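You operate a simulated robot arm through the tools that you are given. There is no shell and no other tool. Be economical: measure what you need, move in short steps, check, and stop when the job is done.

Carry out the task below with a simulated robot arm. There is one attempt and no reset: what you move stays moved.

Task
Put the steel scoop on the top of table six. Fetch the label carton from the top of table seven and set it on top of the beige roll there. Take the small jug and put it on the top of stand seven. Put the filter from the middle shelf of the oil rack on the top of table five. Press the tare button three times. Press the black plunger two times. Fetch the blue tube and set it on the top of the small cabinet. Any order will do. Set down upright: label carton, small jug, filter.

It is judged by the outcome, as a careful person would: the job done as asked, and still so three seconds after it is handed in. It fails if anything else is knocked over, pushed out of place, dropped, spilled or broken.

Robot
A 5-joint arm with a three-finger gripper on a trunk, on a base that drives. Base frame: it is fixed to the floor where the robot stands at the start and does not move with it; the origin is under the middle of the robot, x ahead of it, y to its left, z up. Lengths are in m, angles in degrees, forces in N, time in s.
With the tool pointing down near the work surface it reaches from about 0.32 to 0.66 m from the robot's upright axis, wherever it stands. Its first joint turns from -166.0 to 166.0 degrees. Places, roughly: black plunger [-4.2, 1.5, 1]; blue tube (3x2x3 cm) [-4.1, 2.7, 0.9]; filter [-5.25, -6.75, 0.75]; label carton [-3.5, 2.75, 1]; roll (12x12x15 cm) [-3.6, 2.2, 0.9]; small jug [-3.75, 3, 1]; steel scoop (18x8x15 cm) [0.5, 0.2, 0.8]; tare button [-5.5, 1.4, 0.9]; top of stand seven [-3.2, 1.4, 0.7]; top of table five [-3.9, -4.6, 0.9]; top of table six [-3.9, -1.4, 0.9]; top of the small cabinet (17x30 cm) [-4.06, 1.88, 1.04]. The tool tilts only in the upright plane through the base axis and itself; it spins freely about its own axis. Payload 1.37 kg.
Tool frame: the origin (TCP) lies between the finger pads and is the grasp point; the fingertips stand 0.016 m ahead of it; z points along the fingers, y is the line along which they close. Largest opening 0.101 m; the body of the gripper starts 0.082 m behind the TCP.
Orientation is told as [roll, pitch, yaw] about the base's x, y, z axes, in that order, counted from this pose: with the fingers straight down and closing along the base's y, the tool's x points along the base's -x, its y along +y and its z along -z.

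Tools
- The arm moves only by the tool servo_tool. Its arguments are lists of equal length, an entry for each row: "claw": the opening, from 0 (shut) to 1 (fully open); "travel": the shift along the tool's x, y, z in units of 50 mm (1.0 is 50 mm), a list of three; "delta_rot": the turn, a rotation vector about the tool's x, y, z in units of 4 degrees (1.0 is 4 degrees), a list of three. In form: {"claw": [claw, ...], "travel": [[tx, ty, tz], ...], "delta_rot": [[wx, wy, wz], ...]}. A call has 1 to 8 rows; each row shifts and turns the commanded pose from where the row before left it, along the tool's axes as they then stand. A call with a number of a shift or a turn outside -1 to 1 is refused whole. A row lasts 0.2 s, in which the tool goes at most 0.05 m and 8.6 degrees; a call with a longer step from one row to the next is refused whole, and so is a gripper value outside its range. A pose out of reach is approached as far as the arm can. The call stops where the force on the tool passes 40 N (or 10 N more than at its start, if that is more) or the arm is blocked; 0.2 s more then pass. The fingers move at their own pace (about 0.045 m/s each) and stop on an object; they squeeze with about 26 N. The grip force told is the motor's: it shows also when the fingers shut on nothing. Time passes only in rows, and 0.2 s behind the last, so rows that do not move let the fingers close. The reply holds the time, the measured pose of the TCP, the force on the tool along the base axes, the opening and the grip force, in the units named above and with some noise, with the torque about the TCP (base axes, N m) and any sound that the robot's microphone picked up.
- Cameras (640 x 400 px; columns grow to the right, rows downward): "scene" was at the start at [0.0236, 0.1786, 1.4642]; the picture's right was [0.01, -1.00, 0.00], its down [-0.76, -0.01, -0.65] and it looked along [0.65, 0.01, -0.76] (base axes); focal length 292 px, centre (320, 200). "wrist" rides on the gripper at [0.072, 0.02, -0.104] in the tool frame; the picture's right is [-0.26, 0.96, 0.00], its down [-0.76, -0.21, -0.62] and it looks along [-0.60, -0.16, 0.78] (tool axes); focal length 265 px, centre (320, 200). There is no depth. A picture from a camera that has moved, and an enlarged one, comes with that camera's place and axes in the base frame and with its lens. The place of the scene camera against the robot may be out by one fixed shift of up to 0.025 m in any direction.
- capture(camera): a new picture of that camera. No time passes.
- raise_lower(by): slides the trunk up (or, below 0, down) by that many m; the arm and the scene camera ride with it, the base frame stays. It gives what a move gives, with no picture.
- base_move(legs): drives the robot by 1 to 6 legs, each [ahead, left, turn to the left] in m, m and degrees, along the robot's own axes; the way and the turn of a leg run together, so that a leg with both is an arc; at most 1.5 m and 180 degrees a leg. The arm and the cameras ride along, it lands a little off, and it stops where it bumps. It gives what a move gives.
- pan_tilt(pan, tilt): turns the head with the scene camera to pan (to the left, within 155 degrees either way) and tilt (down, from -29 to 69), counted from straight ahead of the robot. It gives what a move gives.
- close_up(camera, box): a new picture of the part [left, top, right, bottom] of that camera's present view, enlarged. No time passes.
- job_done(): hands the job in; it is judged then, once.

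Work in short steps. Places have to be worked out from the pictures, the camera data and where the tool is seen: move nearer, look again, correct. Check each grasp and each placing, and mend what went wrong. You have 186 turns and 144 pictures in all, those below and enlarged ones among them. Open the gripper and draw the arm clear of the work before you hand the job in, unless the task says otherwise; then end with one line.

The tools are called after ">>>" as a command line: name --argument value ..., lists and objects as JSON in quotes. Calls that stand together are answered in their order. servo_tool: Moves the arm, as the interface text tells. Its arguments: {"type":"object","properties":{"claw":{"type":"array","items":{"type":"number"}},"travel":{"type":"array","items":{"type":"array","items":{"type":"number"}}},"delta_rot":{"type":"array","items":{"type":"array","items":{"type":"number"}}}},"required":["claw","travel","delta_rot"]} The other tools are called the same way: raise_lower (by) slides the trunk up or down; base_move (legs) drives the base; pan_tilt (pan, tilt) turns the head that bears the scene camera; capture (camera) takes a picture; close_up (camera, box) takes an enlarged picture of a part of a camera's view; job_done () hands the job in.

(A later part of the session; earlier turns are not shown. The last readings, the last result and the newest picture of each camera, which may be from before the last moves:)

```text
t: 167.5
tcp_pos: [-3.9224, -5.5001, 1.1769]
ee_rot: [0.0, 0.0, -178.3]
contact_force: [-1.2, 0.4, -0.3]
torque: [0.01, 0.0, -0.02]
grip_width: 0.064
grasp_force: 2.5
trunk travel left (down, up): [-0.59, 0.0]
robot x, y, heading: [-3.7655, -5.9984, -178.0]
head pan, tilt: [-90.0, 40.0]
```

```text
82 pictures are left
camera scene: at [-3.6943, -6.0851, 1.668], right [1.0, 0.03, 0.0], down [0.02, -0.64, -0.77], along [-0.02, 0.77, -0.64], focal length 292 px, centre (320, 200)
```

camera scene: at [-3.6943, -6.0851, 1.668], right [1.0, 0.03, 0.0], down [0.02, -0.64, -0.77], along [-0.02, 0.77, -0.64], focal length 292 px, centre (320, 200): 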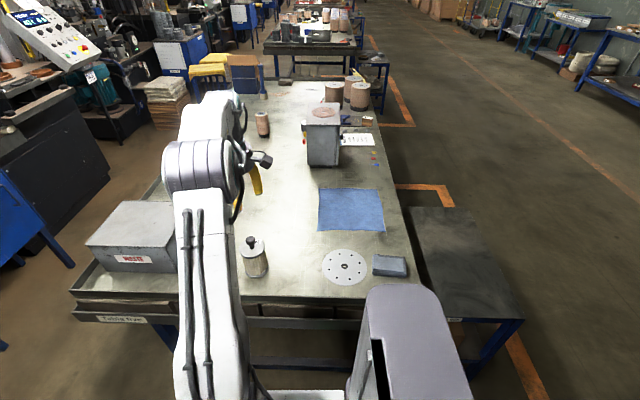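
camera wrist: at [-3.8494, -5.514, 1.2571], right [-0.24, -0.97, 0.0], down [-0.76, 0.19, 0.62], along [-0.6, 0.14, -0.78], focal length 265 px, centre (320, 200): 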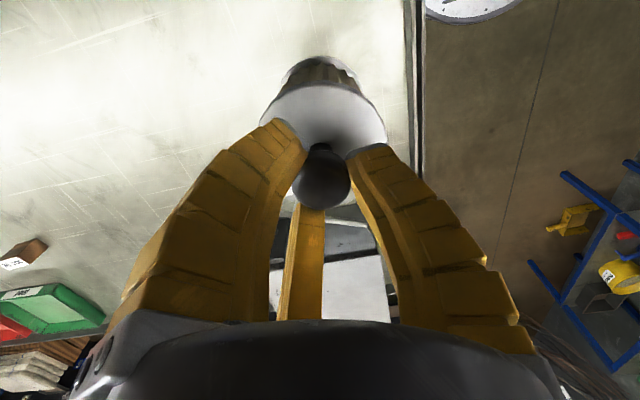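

Filter stands upright on table five. I bring the arm back to the front, back out of the corridor and drive up the aisle toward table seven.

>>> servo_tool --claw '[0.6, 0.6, 0.6, 0.6, 0.6, 0.6, 0.6, 0.6]' --travel '[[-0.44, 0.83, 0], [-0.44, 0.83, 0], [-0.44, 0.83, 0], [-0.44, 0.83, 0], [-0.44, 0.83, 0], [-0.44, 0.83, 0], [-0.44, 0.83, 0], [-0.44, 0.83, 0]]' --delta_rot '[[0, 0, 0], [0, 0, 0], [0, 0, 0], [0, 0, 0], [0, 0, 0], [0, 0, 0], [0, 0, 0], [0, 0, 0]]'

>>> servo_tool --claw '[0.6, 0.6, 0.6, 0.6, 0.6]' --travel '[[-0.44, 0.83, 0], [-0.44, 0.83, 0], [-0.44, 0.83, 0], [-0.44, 0.83, 0], [-0.44, 0.83, 0]]' --delta_rot '[[0, 0, 0], [0, 0, 0], [0, 0, 0], [0, 0, 0], [0, 0, 0]]'

>>> base_move --legs '[[-1.45, 0.08, 0], [-0.2, 0, 0], [0, 0, -92], [1.5, 0, 0], [1.5, 0, 0], [1.5, 0, 0]]'

>>> pan_tilt --pan 30 --tilt 15

>>> capture --camera "scene"

```text
t: 169.3
tcp_pos: [-4.09, -5.8382, 1.175]
ee_rot: [0.0, -0.1, -178.3]
contact_force: [0.2, -0.1, -0.4]
torque: [0.03, 0.01, 0.03]
grip_width: 0.0642
grasp_force: 2.0
trunk travel left (down, up): [-0.59, 0.0]
robot x, y, heading: [-3.7619, -5.9972, -178.4]
head pan, tilt: [-90.0, 40.0]
```

```text
t: 170.5
tcp_pos: [-4.1933, -6.0473, 1.1755]
ee_rot: [0.0, 0.1, -178.5]
contact_force: [-1.0, 0.8, -0.7]
torque: [0.01, -0.03, -0.01]
grip_width: 0.0642
grasp_force: 2.0
trunk travel left (down, up): [-0.59, 0.0]
robot x, y, heading: [-3.7622, -6.0025, -178.2]
head pan, tilt: [-90.0, 40.0]
```

```text
t: 203.8
tcp_pos: [-2.1508, -1.1115, 1.1748]
ee_rot: [0.0, -0.1, 89.9]
contact_force: [0.0, -0.6, -0.7]
torque: [-0.04, 0.0, -0.01]
grip_width: 0.0641
grasp_force: 2.4
trunk travel left (down, up): [-0.59, 0.0]
robot x, y, heading: [-2.1146, -1.5395, 89.9]
head pan, tilt: [-90.0, 40.0]
```

```text
t: 205.8
tcp_pos: [-2.1516, -1.1114, 1.1765]
ee_rot: [0.0, 0.0, 89.8]
contact_force: [0.2, -0.4, -0.3]
torque: [0.0, 0.03, 0.04]
grip_width: 0.0639
grasp_force: 2.2
trunk travel left (down, up): [-0.59, 0.0]
robot x, y, heading: [-2.1154, -1.541, 90.2]
head pan, tilt: [30.0, 15.0]
```

```text
81 pictures are left
camera scene: at [-2.3338, -1.5182, 1.7076], right [0.87, 0.5, 0.0], down [0.13, -0.22, -0.97], along [-0.48, 0.84, -0.26], focal length 292 px, centre (320, 200)
```

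scene: 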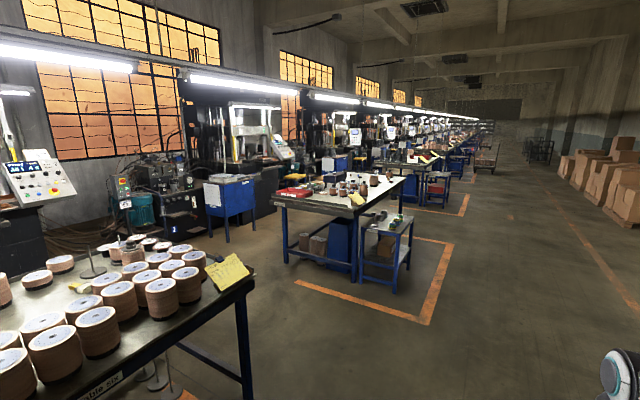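

Aisle clear; I drive 3.3 m more and look left at table seven.

>>> base_move --legs '[[1.5, 0, 0], [1.5, 0, 0], [0.5, 0, 0]]'

>>> pan_tilt --pan 90 --tilt 25

>>> capture --camera "scene"

```text
t: 222.9
tcp_pos: [-2.1752, 2.3926, 1.1759]
ee_rot: [0.1, 0.0, 90.7]
contact_force: [0.0, 0.3, 0.0]
torque: [0.0, -0.01, 0.02]
grip_width: 0.0641
grasp_force: 2.2
trunk travel left (down, up): [-0.59, 0.0]
robot x, y, heading: [-2.1326, 1.9614, 90.9]
head pan, tilt: [30.0, 15.0]
```

```text
t: 224.2
tcp_pos: [-2.1734, 2.3928, 1.1756]
ee_rot: [-0.1, 0.0, 90.6]
contact_force: [-0.6, 0.5, 0.2]
torque: [-0.03, -0.03, -0.01]
grip_width: 0.0639
grasp_force: 2.9
trunk travel left (down, up): [-0.59, 0.0]
robot x, y, heading: [-2.1339, 1.9615, 90.8]
head pan, tilt: [90.0, 25.0]
```

```text
80 pictures are left
camera scene: at [-2.394, 1.901, 1.6914], right [-0.01, 1.0, 0.0], down [0.42, 0.01, -0.91], along [-0.91, -0.01, -0.42], focal length 292 px, centre (320, 200)
```

scene: 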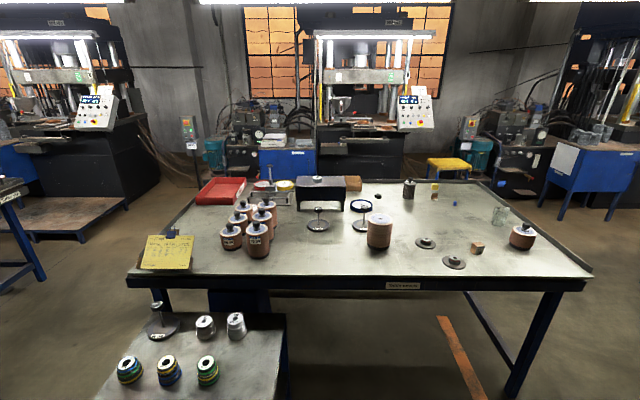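

>>> close_up --camera "scene" --box '[210, 150, 410, 275]'

>>> close_up --camera "scene" --box '[390, 150, 590, 275]'

```text
3.20 times, centred on (310, 212) of scene
camera zoom: at [-2.394, 1.901, 1.6914], right [-0.01, 1.0, 0.0], down [0.42, 0.01, -0.91], along [-0.91, -0.01, -0.42], focal length 936 px, centre (352, 160)
```

zoom: 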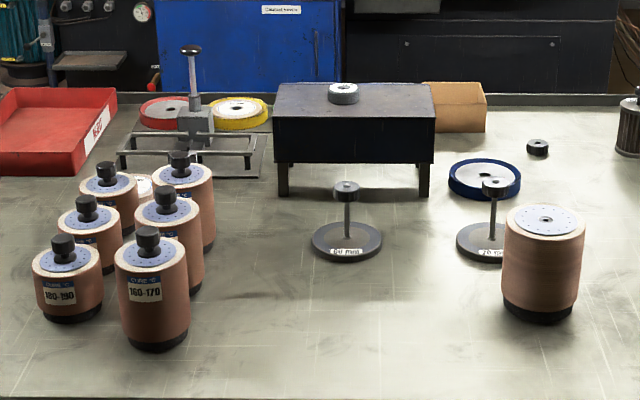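

```text
3.20 times, centred on (490, 212) of scene
camera zoom: at [-2.394, 1.901, 1.6914], right [-0.01, 1.0, 0.0], down [0.42, 0.01, -0.91], along [-0.91, -0.01, -0.42], focal length 936 px, centre (-224, 160)
```

zoom: 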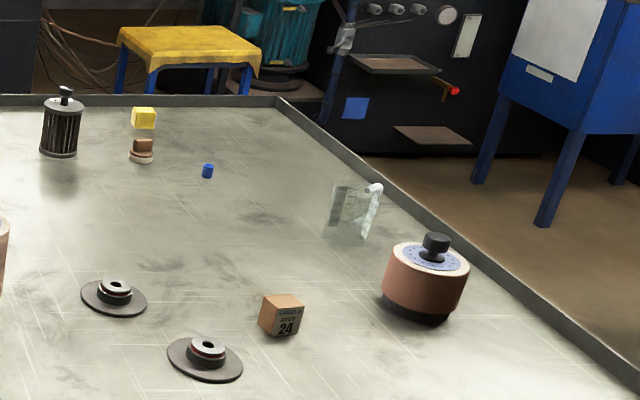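

Items located. To know how close I can stand to tables, I look down at my own base.

>>> pan_tilt --pan 0 --tilt 69

>>> capture --camera "scene"

```text
t: 225.8
tcp_pos: [-2.1727, 2.3917, 1.176]
ee_rot: [0.0, -0.1, 90.6]
contact_force: [0.8, -0.4, -0.9]
torque: [0.01, 0.0, -0.01]
grip_width: 0.0639
grasp_force: 2.3
trunk travel left (down, up): [-0.59, 0.0]
robot x, y, heading: [-2.1338, 1.9599, 90.6]
head pan, tilt: [0.0, 68.8]
```

```text
77 pictures are left
camera scene: at [-2.3027, 1.9581, 1.6319], right [1.0, 0.01, 0.0], down [0.01, -0.93, -0.36], along [0.0, 0.36, -0.93], focal length 292 px, centre (320, 200)
```

scene: 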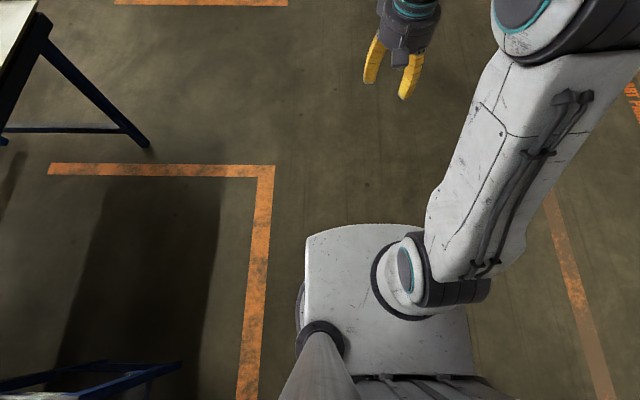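

Body extends ~0.3 m ahead of the axis. I turn to face table seven and drive to (-2.93, 2.6) for the carton.

>>> base_move --legs '[[0, 0, 89.3], [0.45, -0.62, 0], [0.35, 0, 0]]'

>>> pan_tilt --pan 0 --tilt 45

>>> capture --camera "scene"

>>> capture --camera "wrist"

```text
t: 235.6
tcp_pos: [-3.356, 2.5653, 1.1757]
ee_rot: [-0.1, 0.1, 179.0]
contact_force: [-0.2, 0.4, 0.5]
torque: [-0.01, -0.03, 0.0]
grip_width: 0.0639
grasp_force: 3.0
trunk travel left (down, up): [-0.59, 0.0]
robot x, y, heading: [-2.9242, 2.5953, 178.7]
head pan, tilt: [0.0, 68.8]
```

```text
t: 236.5
tcp_pos: [-3.3561, 2.5651, 1.1752]
ee_rot: [0.0, -0.1, 179.0]
contact_force: [-0.2, -0.1, -0.5]
torque: [0.04, 0.02, -0.01]
grip_width: 0.0639
grasp_force: 1.8
trunk travel left (down, up): [-0.59, 0.0]
robot x, y, heading: [-2.9279, 2.5927, 179.3]
head pan, tilt: [0.0, 45.0]
```

```text
76 pictures are left
camera scene: at [-2.9424, 2.4203, 1.6607], right [0.02, 1.0, 0.0], down [0.71, -0.01, -0.71], along [-0.71, 0.01, -0.71], focal length 292 px, centre (320, 200)
```

scene: 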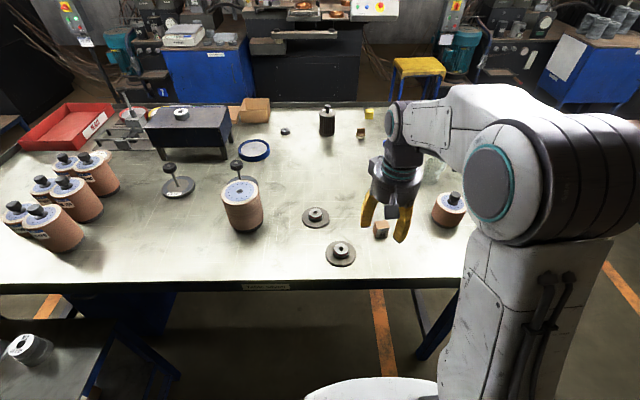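

```text
75 pictures are left
camera wrist: at [-3.2848, 2.5451, 1.2786], right [-0.28, -0.96, 0.0], down [-0.75, 0.22, 0.62], along [-0.6, 0.17, -0.78], focal length 265 px, centre (320, 200)
```

wrist: 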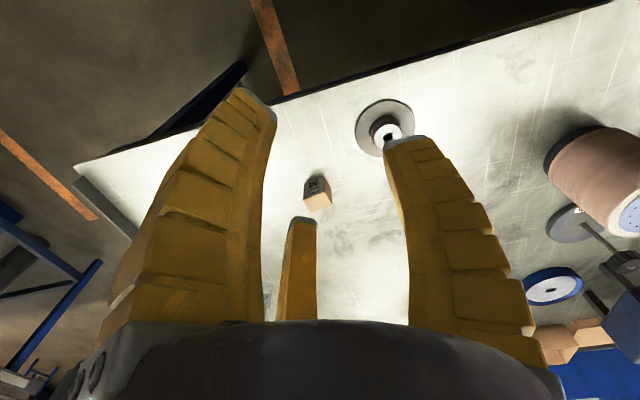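

Carton at ≈(-3.56, 2.63). I zoom to see its orientation.

>>> close_up --camera "wrist" --box '[270, 150, 370, 230]'

>>> close_up --camera "scene" --box '[200, 165, 400, 280]'

```text
5.00 times, centred on (320, 190) of wrist
camera zoom: at [-3.2848, 2.5451, 1.2786], right [-0.28, -0.96, 0.0], down [-0.75, 0.22, 0.62], along [-0.6, 0.17, -0.78], focal length 1327 px, centre (320, 250)
```

zoom: 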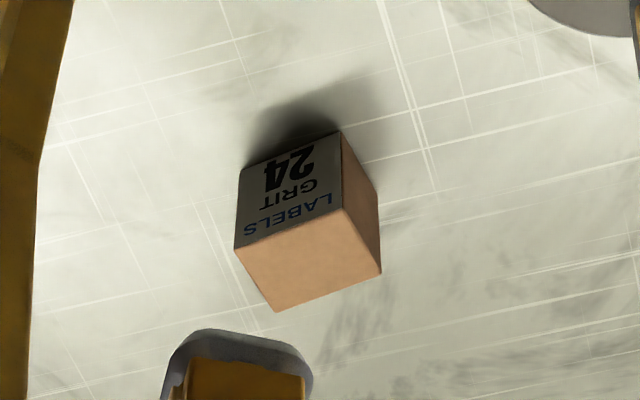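

```text
3.20 times, centred on (300, 222) of scene
camera zoom: at [-2.9424, 2.4203, 1.6607], right [0.02, 1.0, 0.0], down [0.71, -0.01, -0.71], along [-0.71, 0.01, -0.71], focal length 936 px, centre (384, 128)
```

zoom: 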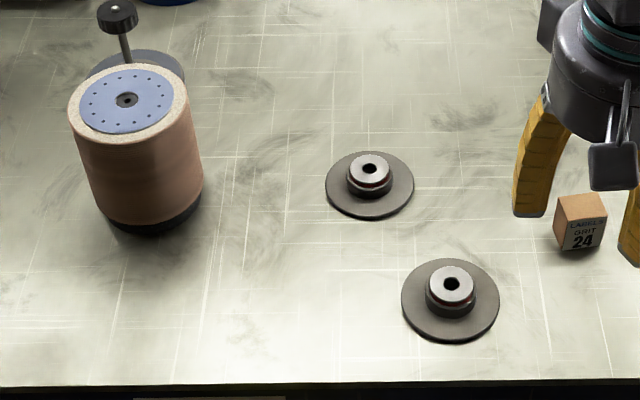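

Carton is 4.2 cm wide (along ~y), yawed +10°, top centre ≈(-3.568, 2.629). I step 5 cm closer, rotate the tool to match and go above.

>>> base_move --legs '[[0.05, 0, 0]]'

>>> servo_tool --claw '[0.8, 0.8, 0.8, 0.8, 0.8, 0.8, 0.8, 0.8]' --travel '[[0, 0, 0], [0, 0, 0], [0, 0, 0], [-0.7, -0.45, 0], [-0.7, -0.45, 0.3], [-0.8, -0.43, 0.3], [-0.8, -0.44, 0.3], [0, 0, 0.9]]' --delta_rot '[[0, 0, -1], [0, 0, -1], [0, 0, -0.6], [0, 0, 0], [0, 0, 0], [0, 0, 0], [0, 0, 0], [0, 0, 0]]'

>>> servo_tool --claw '[0.8, 0.8, 0.8]' --travel '[[0, 0, 0.9], [0, 0, 0.9], [0, 0, 0.6]]' --delta_rot '[[0, 0, 0], [0, 0, 0], [0, 0, 0]]'

>>> capture --camera "wrist"

```text
t: 237.4
tcp_pos: [-3.4057, 2.568, 1.175]
ee_rot: [0.0, 0.2, 179.0]
contact_force: [-0.1, 0.3, -0.6]
torque: [0.02, -0.04, -0.01]
grip_width: 0.0642
grasp_force: 2.2
trunk travel left (down, up): [-0.59, 0.0]
robot x, y, heading: [-2.9741, 2.5968, 178.9]
head pan, tilt: [0.0, 45.0]
```

```text
t: 239.2
tcp_pos: [-3.5677, 2.6307, 1.0861]
ee_rot: [0.1, 0.0, -170.6]
contact_force: [-0.3, 0.3, -0.8]
torque: [-0.02, -0.01, 0.03]
grip_width: 0.0829
grasp_force: 1.6
trunk travel left (down, up): [-0.59, 0.0]
robot x, y, heading: [-2.9761, 2.5946, 178.6]
head pan, tilt: [0.0, 45.0]
```

```text
t: 240.0
tcp_pos: [-3.5689, 2.6292, 0.9657]
ee_rot: [0.0, 0.0, -170.6]
contact_force: [0.2, 0.6, 0.4]
torque: [0.0, -0.02, -0.02]
grip_width: 0.0827
grasp_force: 1.2
trunk travel left (down, up): [-0.59, 0.0]
robot x, y, heading: [-2.9741, 2.5913, 179.2]
head pan, tilt: [0.0, 45.0]
```

```text
72 pictures are left
camera wrist: at [-3.4949, 2.6225, 1.0685], right [-0.1, -0.99, 0.0], down [-0.78, 0.08, 0.62], along [-0.62, 0.06, -0.78], focal length 265 px, centre (320, 200)
```

wrist: 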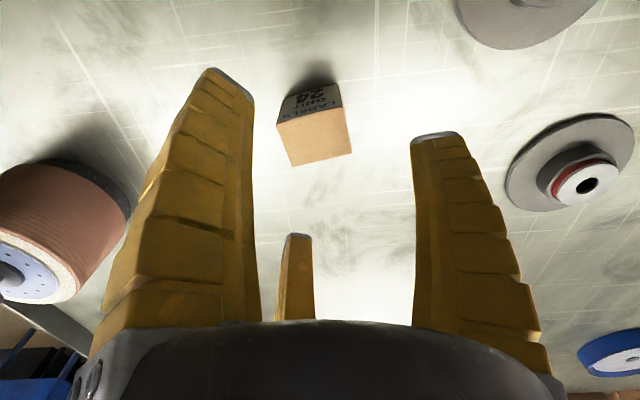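

Aligned. I descend to z≈0.894 and close.

>>> servo_tool --claw '[0.8, 0.8, 0.6, 0.4, 0.2, 0.2, 0.2]' --travel '[[0.04, -0.04, 0.75], [0, 0, 0.68], [0, 0, 0], [0, 0, 0], [0, 0, 0], [0, 0, 0], [0, 0, 0]]' --delta_rot '[[0, 0, 0], [0, 0, 0], [0, 0, 0], [0, 0, 0], [0, 0, 0], [0, 0, 0], [0, 0, 0]]'

>>> capture --camera "wrist"

```text
t: 241.6
tcp_pos: [-3.5648, 2.6301, 0.8951]
ee_rot: [0.0, 0.0, -170.6]
contact_force: [0.9, -1.9, 5.4]
torque: [-0.17, -0.02, -0.03]
grip_width: 0.0369
grasp_force: 26.1
trunk travel left (down, up): [-0.59, 0.0]
robot x, y, heading: [-2.9721, 2.5932, 179.2]
head pan, tilt: [0.0, 45.0]
```

```text
71 pictures are left
camera wrist: at [-3.4928, 2.6242, 0.9982], right [-0.1, -0.99, 0.0], down [-0.78, 0.08, 0.62], along [-0.62, 0.06, -0.78], focal length 265 px, centre (320, 200)
```

wrist: 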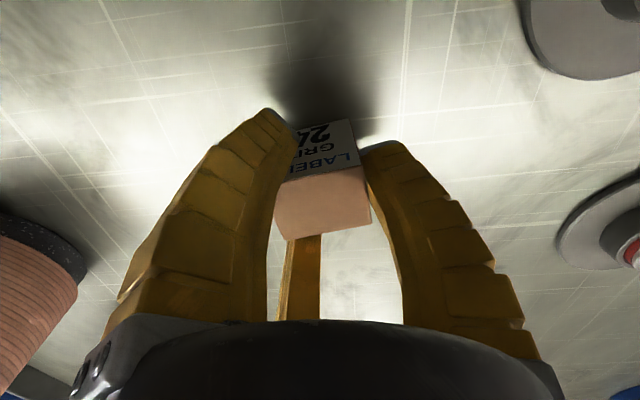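

Carton gripped (3.7 cm). I lift it, draw it in a little, and shift the base left to face the roll.

>>> servo_tool --claw '[0.2, 0.2, 0.2, 0.2, 0.2, 0.2, 0.2]' --travel '[[0, 0, -0.3], [0, 0, -0.7], [0, 0, -0.8], [0.4, 0, -0.8], [0.5, 0, -0.8], [0.5, 0, -0.8], [0.4, 0, -0.6]]' --delta_rot '[[0, 0, 0], [0, 0, 0], [0, 0, 0], [0, 0, 0], [0, 0, 0], [0, 0, 0], [0, 0, 0]]'

>>> base_move --legs '[[0, 0.4, 0.5], [0.04, 0, 0]]'

>>> capture --camera "scene"

>>> capture --camera "wrist"

```text
t: 243.2
tcp_pos: [-3.4754, 2.6455, 1.1343]
ee_rot: [0.0, 0.0, -170.6]
contact_force: [-0.2, 0.7, 0.1]
torque: [-0.05, 0.03, 0.0]
grip_width: 0.0354
grasp_force: 26.3
trunk travel left (down, up): [-0.59, 0.0]
robot x, y, heading: [-2.9729, 2.5947, 179.4]
head pan, tilt: [0.0, 45.0]
```

```text
t: 246.2
tcp_pos: [-3.5248, 2.2441, 1.1327]
ee_rot: [0.0, 0.1, -170.3]
contact_force: [0.0, 0.2, -1.8]
torque: [0.0, 0.0, -0.01]
grip_width: 0.0349
grasp_force: 25.8
trunk travel left (down, up): [-0.59, 0.0]
robot x, y, heading: [-3.0186, 2.1953, 179.3]
head pan, tilt: [0.0, 45.0]
```

```text
70 pictures are left
camera scene: at [-3.0385, 2.0221, 1.6607], right [0.01, 1.0, 0.0], down [0.71, -0.01, -0.71], along [-0.71, 0.01, -0.71], focal length 292 px, centre (320, 200)
```

scene: 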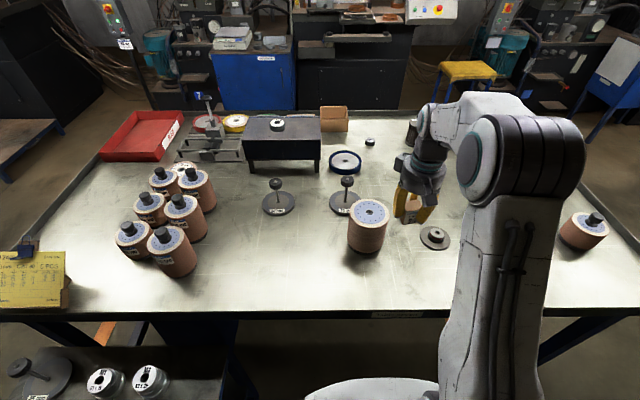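

```text
69 pictures are left
camera wrist: at [-3.4505, 2.2373, 1.2363], right [-0.1, -1.0, 0.0], down [-0.78, 0.08, 0.62], along [-0.62, 0.06, -0.79], focal length 265 px, centre (320, 200)
```

wrist: 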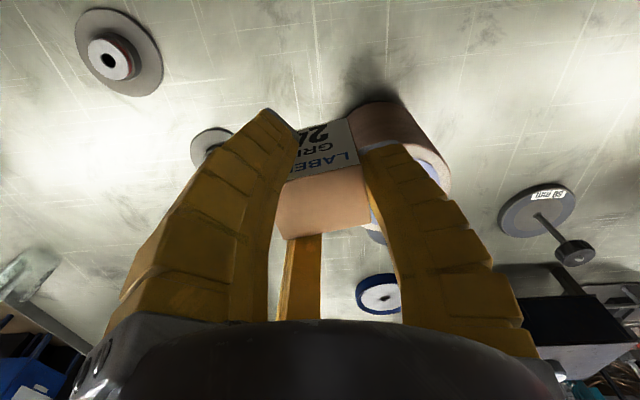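

Roll top centre triangulates to (-3.618, 2.175, 1.03). I lower to z≈1.09 and move over it.

>>> servo_tool --claw '[0.2, 0.2, 0.2, 0.2, 0.2]' --travel '[[0, 0, 0.45], [0, 0, 0.45], [-0.7, 0.35, 0], [-0.7, 0.35, 0], [-0.67, 0.35, 0]]' --delta_rot '[[0, 0, 0], [0, 0, 0], [0, 0, 0], [0, 0, 0], [0, 0, 0]]'

>>> close_up --camera "scene" --box '[300, 160, 440, 260]'

>>> capture --camera "wrist"

```text
t: 247.4
tcp_pos: [-3.6168, 2.174, 1.0877]
ee_rot: [0.0, 0.1, -170.3]
contact_force: [-0.6, 0.1, -0.2]
torque: [-0.01, -0.04, -0.01]
grip_width: 0.0348
grasp_force: 25.8
trunk travel left (down, up): [-0.59, 0.0]
robot x, y, heading: [-3.0209, 2.1945, 179.4]
head pan, tilt: [0.0, 45.0]
```

```text
4.00 times, centred on (370, 210) of scene
camera zoom: at [-3.0376, 2.0214, 1.6607], right [0.01, 1.0, 0.0], down [0.71, -0.01, -0.71], along [-0.71, 0.01, -0.71], focal length 1169 px, centre (120, 160)
```

zoom: 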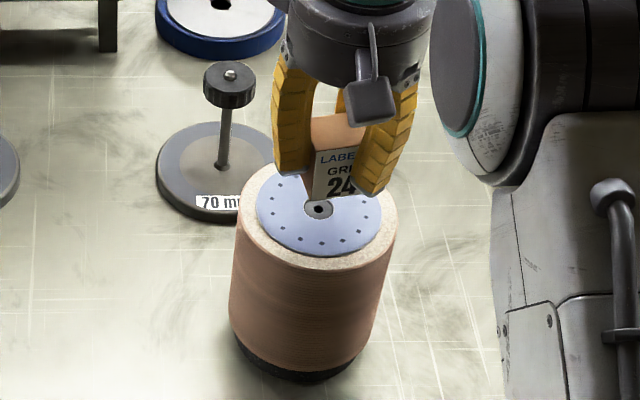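

```text
67 pictures are left
camera wrist: at [-3.5432, 2.1672, 1.1906], right [-0.1, -1.0, 0.0], down [-0.78, 0.08, 0.62], along [-0.62, 0.06, -0.79], focal length 265 px, centre (320, 200)
```

wrist: 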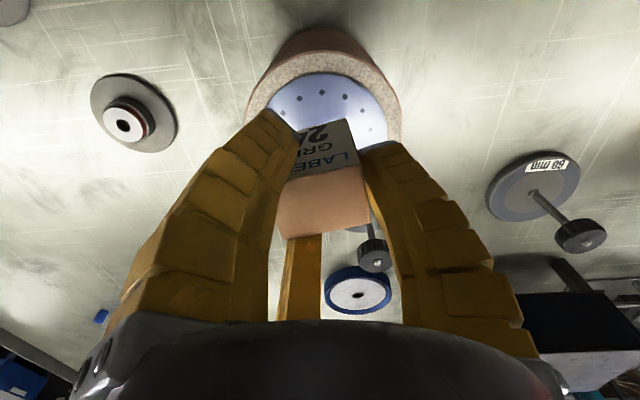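

Well centred. I lower gently onto the roll.

>>> servo_tool --claw '[0.2, 0.2, 0.2, 0.2, 0.2, 0.2]' --travel '[[0.1, 0, 0.25], [0, 0, 0.2], [0, 0, 0.12], [0, 0, 0.08], [0, 0, 0.06], [0, 0, 0.06]]' --delta_rot '[[0, 0, 0], [0, 0, 0], [0, 0, 0], [0, 0, 0], [0, 0, 0], [0, 0, 0]]'

>>> close_up --camera "scene" --box '[300, 160, 440, 260]'

```text
t: 248.8
tcp_pos: [-3.6112, 2.1756, 1.0494]
ee_rot: [-0.1, 0.0, -170.3]
contact_force: [0.1, -0.3, -0.6]
torque: [-0.03, -0.02, 0.0]
grip_width: 0.0346
grasp_force: 26.1
trunk travel left (down, up): [-0.59, 0.0]
robot x, y, heading: [-3.0195, 2.1917, 179.4]
head pan, tilt: [0.0, 45.0]
```

```text
4.00 times, centred on (370, 210) of scene
camera zoom: at [-3.0364, 2.0221, 1.6608], right [0.01, 1.0, 0.0], down [0.71, -0.01, -0.71], along [-0.71, 0.01, -0.71], focal length 1169 px, centre (120, 160)
```

zoom: 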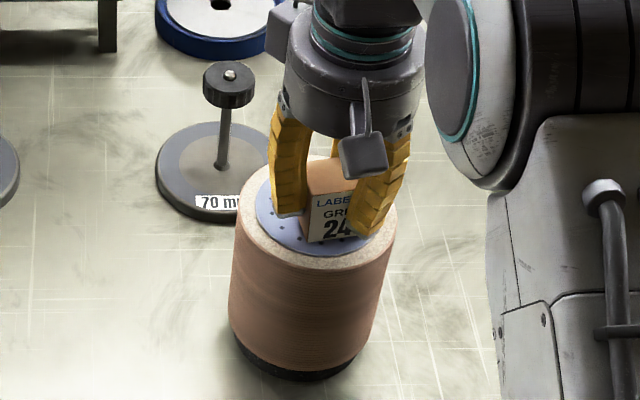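

Almost down, no contact yet. A few more millimetres.

>>> servo_tool --claw '[0.2, 0.2, 0.2]' --travel '[[0, 0, 0.06], [0, 0, 0.05], [0, 0, 0.04]]' --delta_rot '[[0, 0, 0], [0, 0, 0], [0, 0, 0]]'

```text
t: 249.6
tcp_pos: [-3.6121, 2.1751, 1.0439]
ee_rot: [0.1, -0.3, -170.4]
contact_force: [-2.5, 2.0, 12.0]
torque: [-0.16, -0.09, 0.0]
grip_width: 0.0381
grasp_force: 26.0
trunk travel left (down, up): [-0.59, 0.0]
robot x, y, heading: [-3.0177, 2.1944, 179.3]
head pan, tilt: [0.0, 45.0]
```

Contact. I release and rise.

>>> servo_tool --claw '[0.4, 0.5, 0.6, 0.7, 0.7]' --travel '[[0, 0, 0], [0, 0, 0], [0, 0, 0], [0, 0, 0], [0, 0, 0]]' --delta_rot '[[0, 0, 0], [0, 0, 0], [0, 0, 0], [0, 0, 0], [0, 0, 0]]'

>>> servo_tool --claw '[0.7, 0.7, 0.7, 0.7, 0.7]' --travel '[[0, 0, -0.3], [0, 0, -0.6], [0.3, 0, -0.7], [0.8, 0, -0.5], [0.9, 0, -0.3]]' --delta_rot '[[0, 0, 0], [0, 0, 0], [0, 0, 0], [0, 0, 0], [0, 0, 0]]'

>>> capture --camera "scene"

```text
t: 250.8
tcp_pos: [-3.6104, 2.1756, 1.0413]
ee_rot: [0.0, -0.1, -170.3]
contact_force: [-0.1, -0.7, 0.1]
torque: [-0.02, 0.01, 0.03]
grip_width: 0.0738
grasp_force: 2.2
trunk travel left (down, up): [-0.59, 0.0]
robot x, y, heading: [-3.0165, 2.1952, 179.4]
head pan, tilt: [0.0, 45.0]
```

```text
t: 252.0
tcp_pos: [-3.5088, 2.192, 1.1636]
ee_rot: [0.1, 0.0, -170.3]
contact_force: [0.3, 1.1, 0.8]
torque: [0.01, -0.02, -0.01]
grip_width: 0.0735
grasp_force: 2.4
trunk travel left (down, up): [-0.59, 0.0]
robot x, y, heading: [-3.0167, 2.1944, 179.4]
head pan, tilt: [0.0, 45.0]
```

```text
65 pictures are left
camera scene: at [-3.0344, 2.0223, 1.6608], right [0.01, 1.0, 0.0], down [0.71, -0.01, -0.71], along [-0.71, 0.01, -0.71], focal length 292 px, centre (320, 200)
```

scene: 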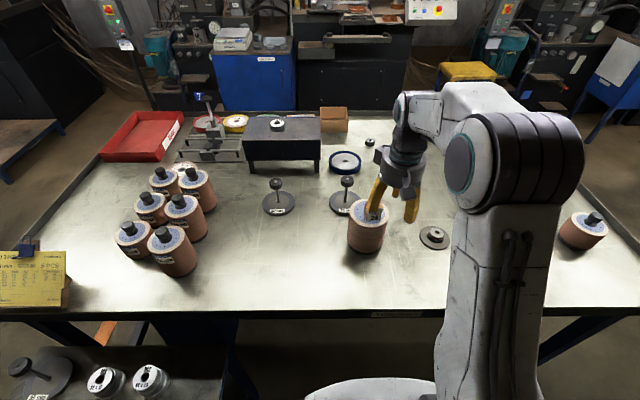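

The carton stands on the roll. Next the jug: I go around to the right end of the table.

>>> base_move --legs '[[-0.45, 0, 0], [0, -1.26, 0.5], [0.6, 0, 0], [0.5, 0, 0]]'

>>> pan_tilt --pan 80 --tilt 45

>>> capture --camera "scene"

```text
t: 266.1
tcp_pos: [-4.1477, 3.4433, 1.1635]
ee_rot: [0.1, 0.1, -169.9]
contact_force: [0.0, -0.4, -0.3]
torque: [0.04, 0.0, 0.02]
grip_width: 0.0737
grasp_force: 1.9
trunk travel left (down, up): [-0.59, 0.0]
robot x, y, heading: [-3.6561, 3.454, 180.0]
head pan, tilt: [0.0, 45.0]
```

```text
t: 267.7
tcp_pos: [-4.1461, 3.4439, 1.1627]
ee_rot: [0.0, 0.0, -170.0]
contact_force: [-0.6, 0.6, 0.5]
torque: [0.03, 0.05, -0.01]
grip_width: 0.0736
grasp_force: 1.7
trunk travel left (down, up): [-0.59, 0.0]
robot x, y, heading: [-3.6528, 3.4525, 179.8]
head pan, tilt: [80.0, 45.0]
```

```text
64 pictures are left
camera scene: at [-3.6033, 3.1972, 1.6608], right [-0.98, 0.18, 0.0], down [0.13, 0.7, -0.71], along [-0.13, -0.7, -0.71], focal length 292 px, centre (320, 200)
```

scene: 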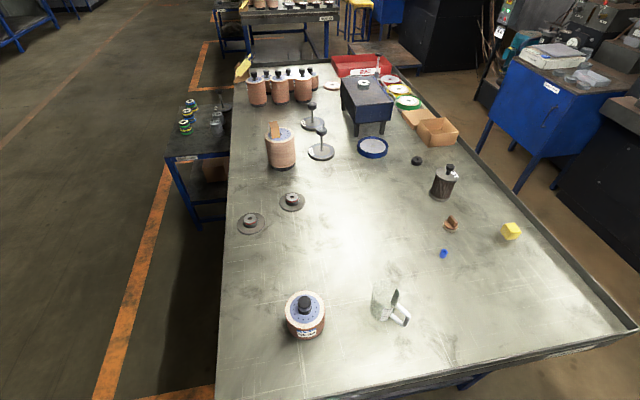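

>>> close_up --camera "scene" --box '[350, 225, 480, 335]'

```text
3.64 times, centred on (415, 280) of scene
camera zoom: at [-3.6033, 3.1972, 1.6608], right [-0.98, 0.18, 0.0], down [0.13, 0.7, -0.71], along [-0.13, -0.7, -0.71], focal length 1063 px, centre (-26, -91)
```

zoom: 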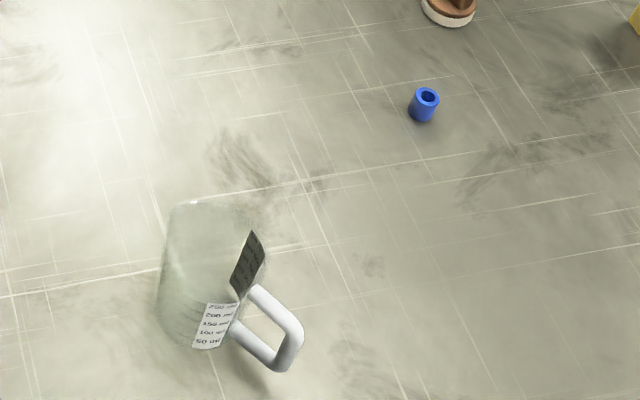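

The jug (transparent, ~7.5 cm, handle pointing toward +y) is at ≈(-3.84, 2.866). I lower slightly, swing over to it, and spin the tool -72° so the fingers close across the handle direction.

>>> servo_tool --claw '[1, 1, 1, 1, 1, 1, 1, 1]' --travel '[[0, 0, 0.75], [0, 0, 0.75], [0, 0, 0.75], [0.287, 0.89, 0], [0.287, 0.89, 0], [0.287, 0.89, 0], [0.287, 0.89, 0], [0.287, 0.89, 0]]' --delta_rot '[[0, 0, 0], [0, 0, 0], [0, 0, 0], [0, 0, 0], [0, 0, 0], [0, 0, 0], [0, 0, 0], [0, 0, 0]]'

>>> servo_tool --claw '[1, 1, 1, 1, 1, 1, 1, 1]' --travel '[[0.287, 0.89, 0], [0.287, 0.89, 0], [0.287, 0.89, 0], [0.287, 0.89, 0], [0.287, 0.89, 0], [0.287, 0.89, 0], [0.287, 0.89, 0], [0.287, 0.89, 0]]' --delta_rot '[[0, 0, 0], [0, 0, 0], [0, 0, 0], [0, 0, 0], [0, 0, 0], [0, 0, 0], [0, 0, 0], [0, 0, 0]]'

>>> servo_tool --claw '[1, 1, 1, 1, 1, 1, 1, 1]' --travel '[[0, 0, 0], [0, 0, 0], [0, 0, 0], [0, 0, 0], [0, 0, 0], [0, 0, 0], [0, 0, 0], [0, 0, 0]]' --delta_rot '[[0, 0, 1], [0, 0, 1], [0, 0, 1], [0, 0, 1], [0, 0, 1], [0, 0, 1], [0, 0, 1], [0, 0, 1]]'

>>> servo_tool --claw '[1, 1, 1, 1, 1, 1, 1, 1]' --travel '[[0, 0, 0], [0, 0, 0], [0, 0, 0], [0, 0, 0], [0, 0, 0], [0, 0, 0], [0, 0, 0], [0, 0, 0]]' --delta_rot '[[0, 0, 1], [0, 0, 1], [0, 0, 1], [0, 0, 1], [0, 0, 1], [0, 0, 1], [0, 0, 1], [0, 0, 1]]'

>>> capture --camera "wrist"

>>> close_up --camera "scene" --box '[310, 190, 490, 335]'

```text
t: 269.5
tcp_pos: [-4.0357, 3.2372, 1.0515]
ee_rot: [-0.1, 0.0, -170.1]
contact_force: [-0.2, -0.2, -0.1]
torque: [0.0, 0.02, 0.02]
grip_width: 0.1006
grasp_force: 0.1
trunk travel left (down, up): [-0.59, 0.0]
robot x, y, heading: [-3.6539, 3.4499, 180.0]
head pan, tilt: [80.0, 45.0]
```

```text
t: 271.3
tcp_pos: [-3.8609, 2.9077, 1.0501]
ee_rot: [-0.1, 0.0, -169.8]
contact_force: [0.0, -1.6, -0.9]
torque: [-0.02, 0.0, 0.04]
grip_width: 0.1004
grasp_force: 0.1
trunk travel left (down, up): [-0.59, 0.0]
robot x, y, heading: [-3.6598, 3.4517, 179.7]
head pan, tilt: [80.0, 45.0]
```

```text
t: 273.1
tcp_pos: [-3.8623, 2.9077, 1.0505]
ee_rot: [0.0, 0.0, 158.0]
contact_force: [-0.1, -0.8, -1.1]
torque: [0.0, 0.0, 0.01]
grip_width: 0.1006
grasp_force: 0.1
trunk travel left (down, up): [-0.59, 0.0]
robot x, y, heading: [-3.6543, 3.4527, 179.9]
head pan, tilt: [80.0, 45.0]
```

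```text
t: 274.9
tcp_pos: [-3.8626, 2.9077, 1.052]
ee_rot: [0.1, 0.0, 126.0]
contact_force: [0.3, 0.5, 0.3]
torque: [0.01, -0.02, 0.0]
grip_width: 0.1007
grasp_force: 0.0
trunk travel left (down, up): [-0.59, 0.0]
robot x, y, heading: [-3.6539, 3.4503, 180.1]
head pan, tilt: [80.0, 45.0]
```

```text
62 pictures are left
camera wrist: at [-3.8363, 2.838, 1.1541], right [-0.94, -0.35, 0.0], down [-0.28, 0.73, 0.62], along [-0.22, 0.58, -0.78], focal length 265 px, centre (320, 200)
```

wrist: 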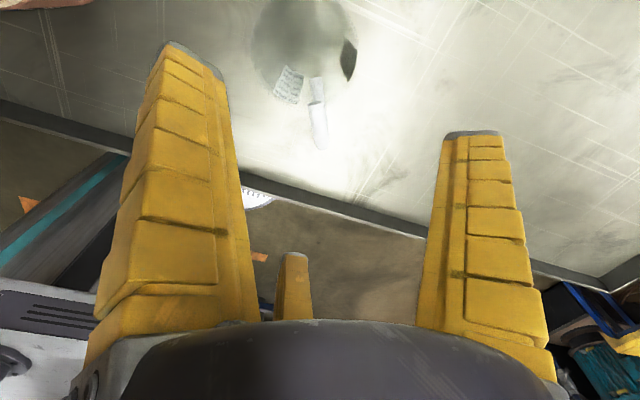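

```text
2.76 times, centred on (400, 262) of scene
camera zoom: at [-3.6032, 3.197, 1.6608], right [-0.98, 0.18, 0.0], down [0.12, 0.7, -0.71], along [-0.12, -0.7, -0.71], focal length 806 px, centre (99, 28)
```

zoom: 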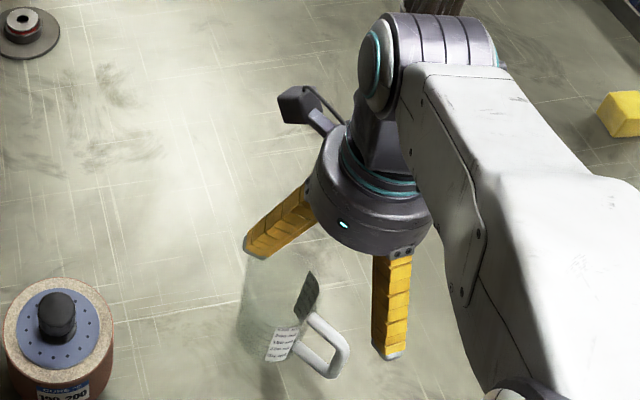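

Jug body centre ≈(-3.837, 2.869), handle direction ≈111°. I rotate 16° more, centre above and lower to just above the rim.

>>> servo_tool --claw '[1, 1, 1, 1, 1, 1, 1]' --travel '[[0, 0, 0], [0, 0, 0], [0, 0, 0], [0, 0, 0], [0.45, -0.1, 0], [0.46, -0.11, 0.5], [0, 0, 0.6]]' --delta_rot '[[0, 0, 1], [0, 0, 1], [0, 0, 1], [0, 0, 1], [0, 0, 0], [0, 0, 0], [0, 0, 0]]'

>>> capture --camera "wrist"

>>> close_up --camera "scene" --box '[310, 190, 490, 335]'

```text
t: 276.5
tcp_pos: [-3.837, 2.8688, 0.9961]
ee_rot: [0.0, 0.0, 110.1]
contact_force: [-0.4, 0.4, -0.3]
torque: [-0.02, -0.02, -0.04]
grip_width: 0.1005
grasp_force: 0.1
trunk travel left (down, up): [-0.59, 0.0]
robot x, y, heading: [-3.6506, 3.4516, 179.7]
head pan, tilt: [80.0, 45.0]
```

```text
60 pictures are left
camera wrist: at [-3.831, 2.7939, 1.0985], right [-1.0, -0.08, 0.0], down [-0.06, 0.78, 0.62], along [-0.05, 0.62, -0.78], focal length 265 px, centre (320, 200)
```

wrist: 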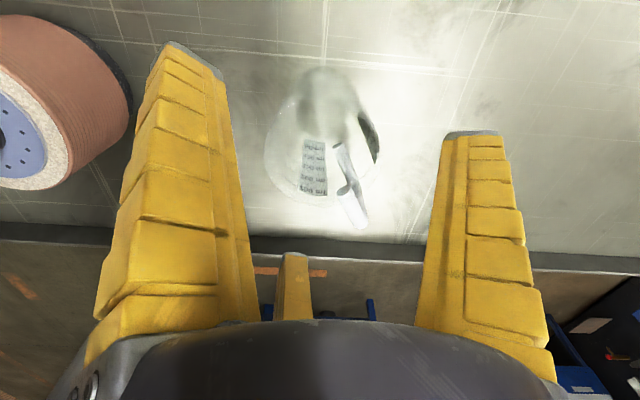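

```text
2.76 times, centred on (400, 262) of scene
camera zoom: at [-3.6034, 3.1969, 1.6608], right [-0.98, 0.18, 0.0], down [0.12, 0.7, -0.71], along [-0.12, -0.7, -0.71], focal length 806 px, centre (99, 28)
```

zoom: 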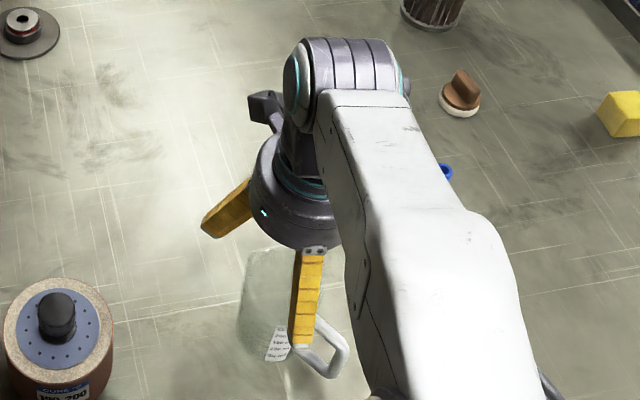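

Rim centre ≈(-3.841, 2.873). I make a small correction, descend around the jug to z≈0.918 and close.

>>> servo_tool --claw '[1, 1, 1, 1]' --travel '[[-0.08, 0.05, 0.4], [0, 0, 0.4], [0, 0, 0.4], [0, 0, 0.36]]' --delta_rot '[[0, 0, 0], [0, 0, 0], [0, 0, 0], [0, 0, 0]]'

>>> servo_tool --claw '[0.85, 0.75, 0.65, 0.55, 0.5, 0.5]' --travel '[[0, 0, 0], [0, 0, 0], [0, 0, 0], [0, 0, 0], [0, 0, 0], [0, 0, 0]]' --delta_rot '[[0, 0, 0], [0, 0, 0], [0, 0, 0], [0, 0, 0], [0, 0, 0], [0, 0, 0]]'

>>> capture --camera "wrist"

```text
t: 277.5
tcp_pos: [-3.8398, 2.8717, 0.9174]
ee_rot: [0.0, -0.1, 110.1]
contact_force: [0.7, -0.2, -0.3]
torque: [0.01, -0.05, -0.02]
grip_width: 0.1009
grasp_force: 0.1
trunk travel left (down, up): [-0.59, 0.0]
robot x, y, heading: [-3.6569, 3.4492, 179.9]
head pan, tilt: [80.0, 45.0]
```

```text
t: 278.9
tcp_pos: [-3.8396, 2.8717, 0.918]
ee_rot: [0.0, 0.0, 110.1]
contact_force: [1.0, -0.7, 1.0]
torque: [0.05, -0.1, 0.01]
grip_width: 0.0665
grasp_force: 25.9
trunk travel left (down, up): [-0.59, 0.0]
robot x, y, heading: [-3.6546, 3.4495, 179.8]
head pan, tilt: [80.0, 45.0]
```

```text
58 pictures are left
camera wrist: at [-3.8343, 2.7974, 1.0212], right [-1.0, -0.08, 0.0], down [-0.07, 0.78, 0.62], along [-0.05, 0.62, -0.78], focal length 265 px, centre (320, 200)
```

wrist: 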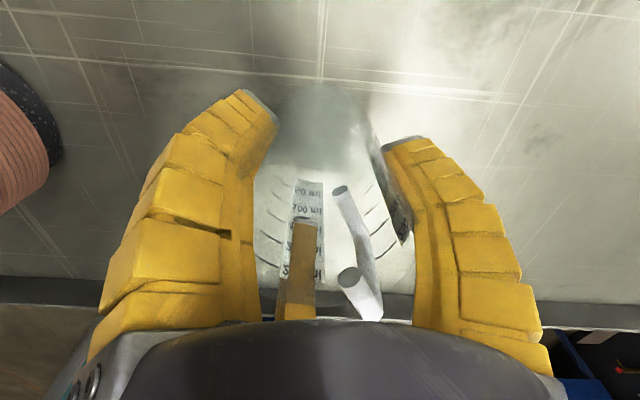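

Jug gripped (6.65 cm). I lift, draw it back in front of the robot.

>>> servo_tool --claw '[0.5, 0.5, 0.5, 0.5, 0.5, 0.5, 0.5, 0.5]' --travel '[[0, 0, -0.2], [0, 0, -0.5], [0, 0, -0.7], [-0.4, 0.05, -0.6], [-0.8, 0.117, -0.4], [-0.8, 0.117, -0.4], [-0.865, 0.117, 0], [-0.865, 0.117, 0]]' --delta_rot '[[0, 0, 0], [0, 0, 0], [0, 0, 0], [0, 0, 0], [0, 0, 0], [0, 0, 0], [0, 0, 0], [0, 0, 0]]'

>>> servo_tool --claw '[0.5, 0.5, 0.5, 0.5, 0.5, 0.5, 0.5, 0.5]' --travel '[[-0.865, 0.117, 0], [-0.865, 0.117, 0], [-0.865, 0.117, 0], [-0.865, 0.117, 0], [-0.865, 0.117, 0], [-0.865, 0.117, 0], [-0.865, 0.117, 0], [-0.865, 0.117, 0]]' --delta_rot '[[0, 0, 0], [0, 0, 0], [0, 0, 0], [0, 0, 0], [0, 0, 0], [0, 0, 0], [0, 0, 0], [0, 0, 0]]'

>>> capture --camera "scene"

```text
t: 280.7
tcp_pos: [-3.9297, 3.0379, 1.059]
ee_rot: [0.0, 0.0, 110.1]
contact_force: [-0.9, 1.0, -0.3]
torque: [-0.07, 0.01, 0.01]
grip_width: 0.066
grasp_force: 25.9
trunk travel left (down, up): [-0.59, 0.0]
robot x, y, heading: [-3.6521, 3.4498, 179.8]
head pan, tilt: [80.0, 45.0]
```

```text
t: 282.5
tcp_pos: [-4.0917, 3.3469, 1.0564]
ee_rot: [-0.1, 0.0, 110.2]
contact_force: [-0.9, -1.0, -1.6]
torque: [-0.02, 0.01, -0.01]
grip_width: 0.0659
grasp_force: 25.8
trunk travel left (down, up): [-0.59, 0.0]
robot x, y, heading: [-3.6549, 3.4503, 179.7]
head pan, tilt: [80.0, 45.0]
```

```text
57 pictures are left
camera scene: at [-3.6039, 3.1981, 1.661], right [-0.98, 0.18, 0.0], down [0.13, 0.7, -0.71], along [-0.12, -0.7, -0.71], focal length 292 px, centre (320, 200)
```

scene: 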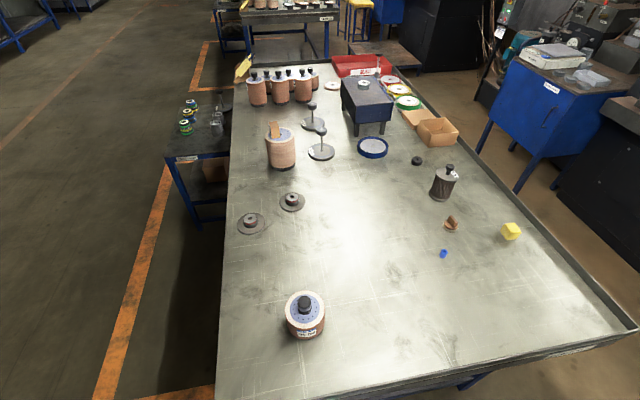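

Jug is secure and table undisturbed. I back out and drive around to stand seven.

>>> base_move --legs '[[-1.1, 0, 0], [0, 1.0, 0], [0, 0.82, 0]]'

>>> pan_tilt --pan 10 --tilt 55

>>> capture --camera "scene"

>>> capture --camera "wrist"

```text
t: 296.8
tcp_pos: [-3.0126, 1.5254, 1.0574]
ee_rot: [-0.1, 0.0, 109.9]
contact_force: [-0.6, 0.3, -0.2]
torque: [0.0, 0.0, 0.03]
grip_width: 0.0655
grasp_force: 26.4
trunk travel left (down, up): [-0.59, 0.0]
robot x, y, heading: [-2.5778, 1.631, 179.9]
head pan, tilt: [80.0, 45.0]
```

```text
t: 298.2
tcp_pos: [-3.0124, 1.5259, 1.0581]
ee_rot: [-0.1, 0.0, 109.9]
contact_force: [0.1, 0.4, -1.3]
torque: [-0.02, 0.0, 0.0]
grip_width: 0.0653
grasp_force: 25.9
trunk travel left (down, up): [-0.59, 0.0]
robot x, y, heading: [-2.5744, 1.6311, 179.7]
head pan, tilt: [10.0, 55.0]
```

```text
56 pictures are left
camera scene: at [-2.581, 1.4435, 1.6474], right [-0.17, 0.99, 0.0], down [0.81, 0.14, -0.57], along [-0.57, -0.1, -0.82], focal length 292 px, centre (320, 200)
```

scene: 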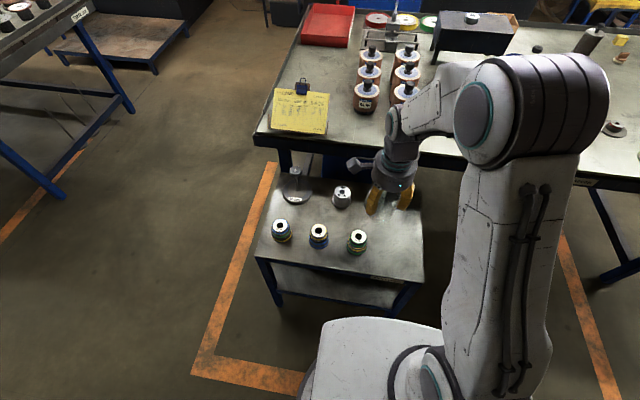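

```text
55 pictures are left
camera wrist: at [-3.0075, 1.4517, 1.1604], right [-1.0, -0.08, 0.0], down [-0.06, 0.78, 0.62], along [-0.05, 0.62, -0.78], focal length 265 px, centre (320, 200)
```

wrist: 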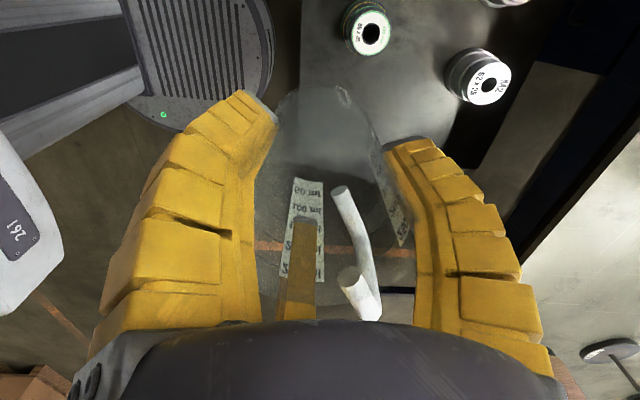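

Free place on the stand: right side near (-3.17, 1.635), clear of the pulleys. I move over it and lower the trunk.

>>> servo_tool --claw '[0.5, 0.5, 0.5, 0.5, 0.5]' --travel '[[-0.63, 0.44, 0], [-0.63, 0.44, 0], [-0.63, 0.44, 0], [-0.63, 0.44, 0], [-0.63, 0.44, 0]]' --delta_rot '[[0, 0, 0], [0, 0, 0], [0, 0, 0], [0, 0, 0], [0, 0, 0]]'

>>> raise_lower --by -0.2

>>> capture --camera "scene"

>>> capture --camera "wrist"

```text
t: 299.4
tcp_pos: [-3.171, 1.6368, 1.0565]
ee_rot: [-0.1, 0.2, 109.9]
contact_force: [0.0, -0.6, -1.1]
torque: [-0.03, -0.02, -0.02]
grip_width: 0.0651
grasp_force: 26.3
trunk travel left (down, up): [-0.59, 0.0]
robot x, y, heading: [-2.5782, 1.6318, 179.7]
head pan, tilt: [10.0, 55.0]
```

```text
t: 301.6
tcp_pos: [-3.1709, 1.6376, 0.857]
ee_rot: [0.1, 0.0, 109.8]
contact_force: [-0.5, 0.9, -1.4]
torque: [0.03, -0.03, 0.0]
grip_width: 0.0651
grasp_force: 25.4
trunk travel left (down, up): [-0.39, 0.2]
robot x, y, heading: [-2.5783, 1.6286, 179.4]
head pan, tilt: [10.0, 55.0]
```

```text
54 pictures are left
camera scene: at [-2.581, 1.4436, 1.4474], right [-0.17, 0.99, 0.0], down [0.81, 0.14, -0.57], along [-0.57, -0.1, -0.82], focal length 292 px, centre (320, 200)
```

scene: 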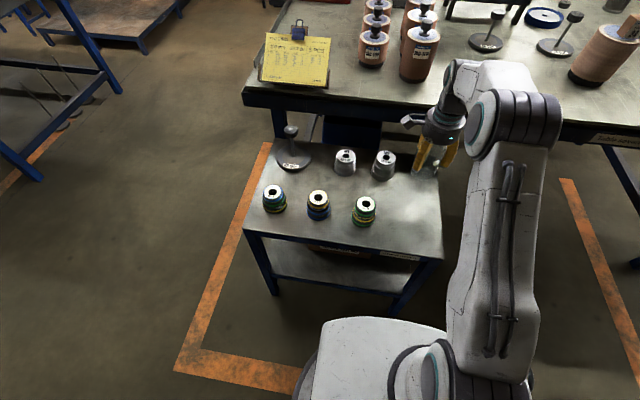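

```text
53 pictures are left
camera wrist: at [-3.1651, 1.5632, 0.9604], right [-1.0, -0.08, 0.0], down [-0.06, 0.78, 0.62], along [-0.05, 0.62, -0.78], focal length 265 px, centre (320, 200)
```

wrist: 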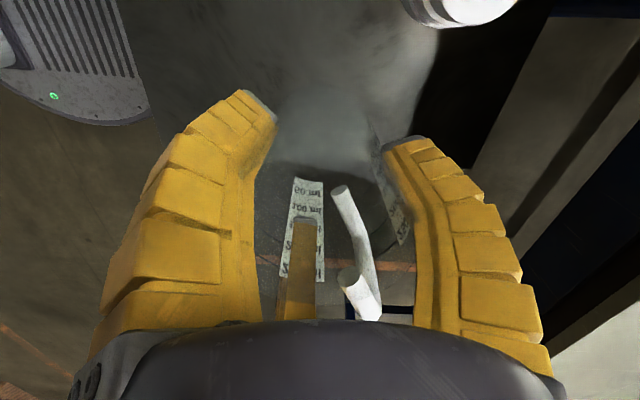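

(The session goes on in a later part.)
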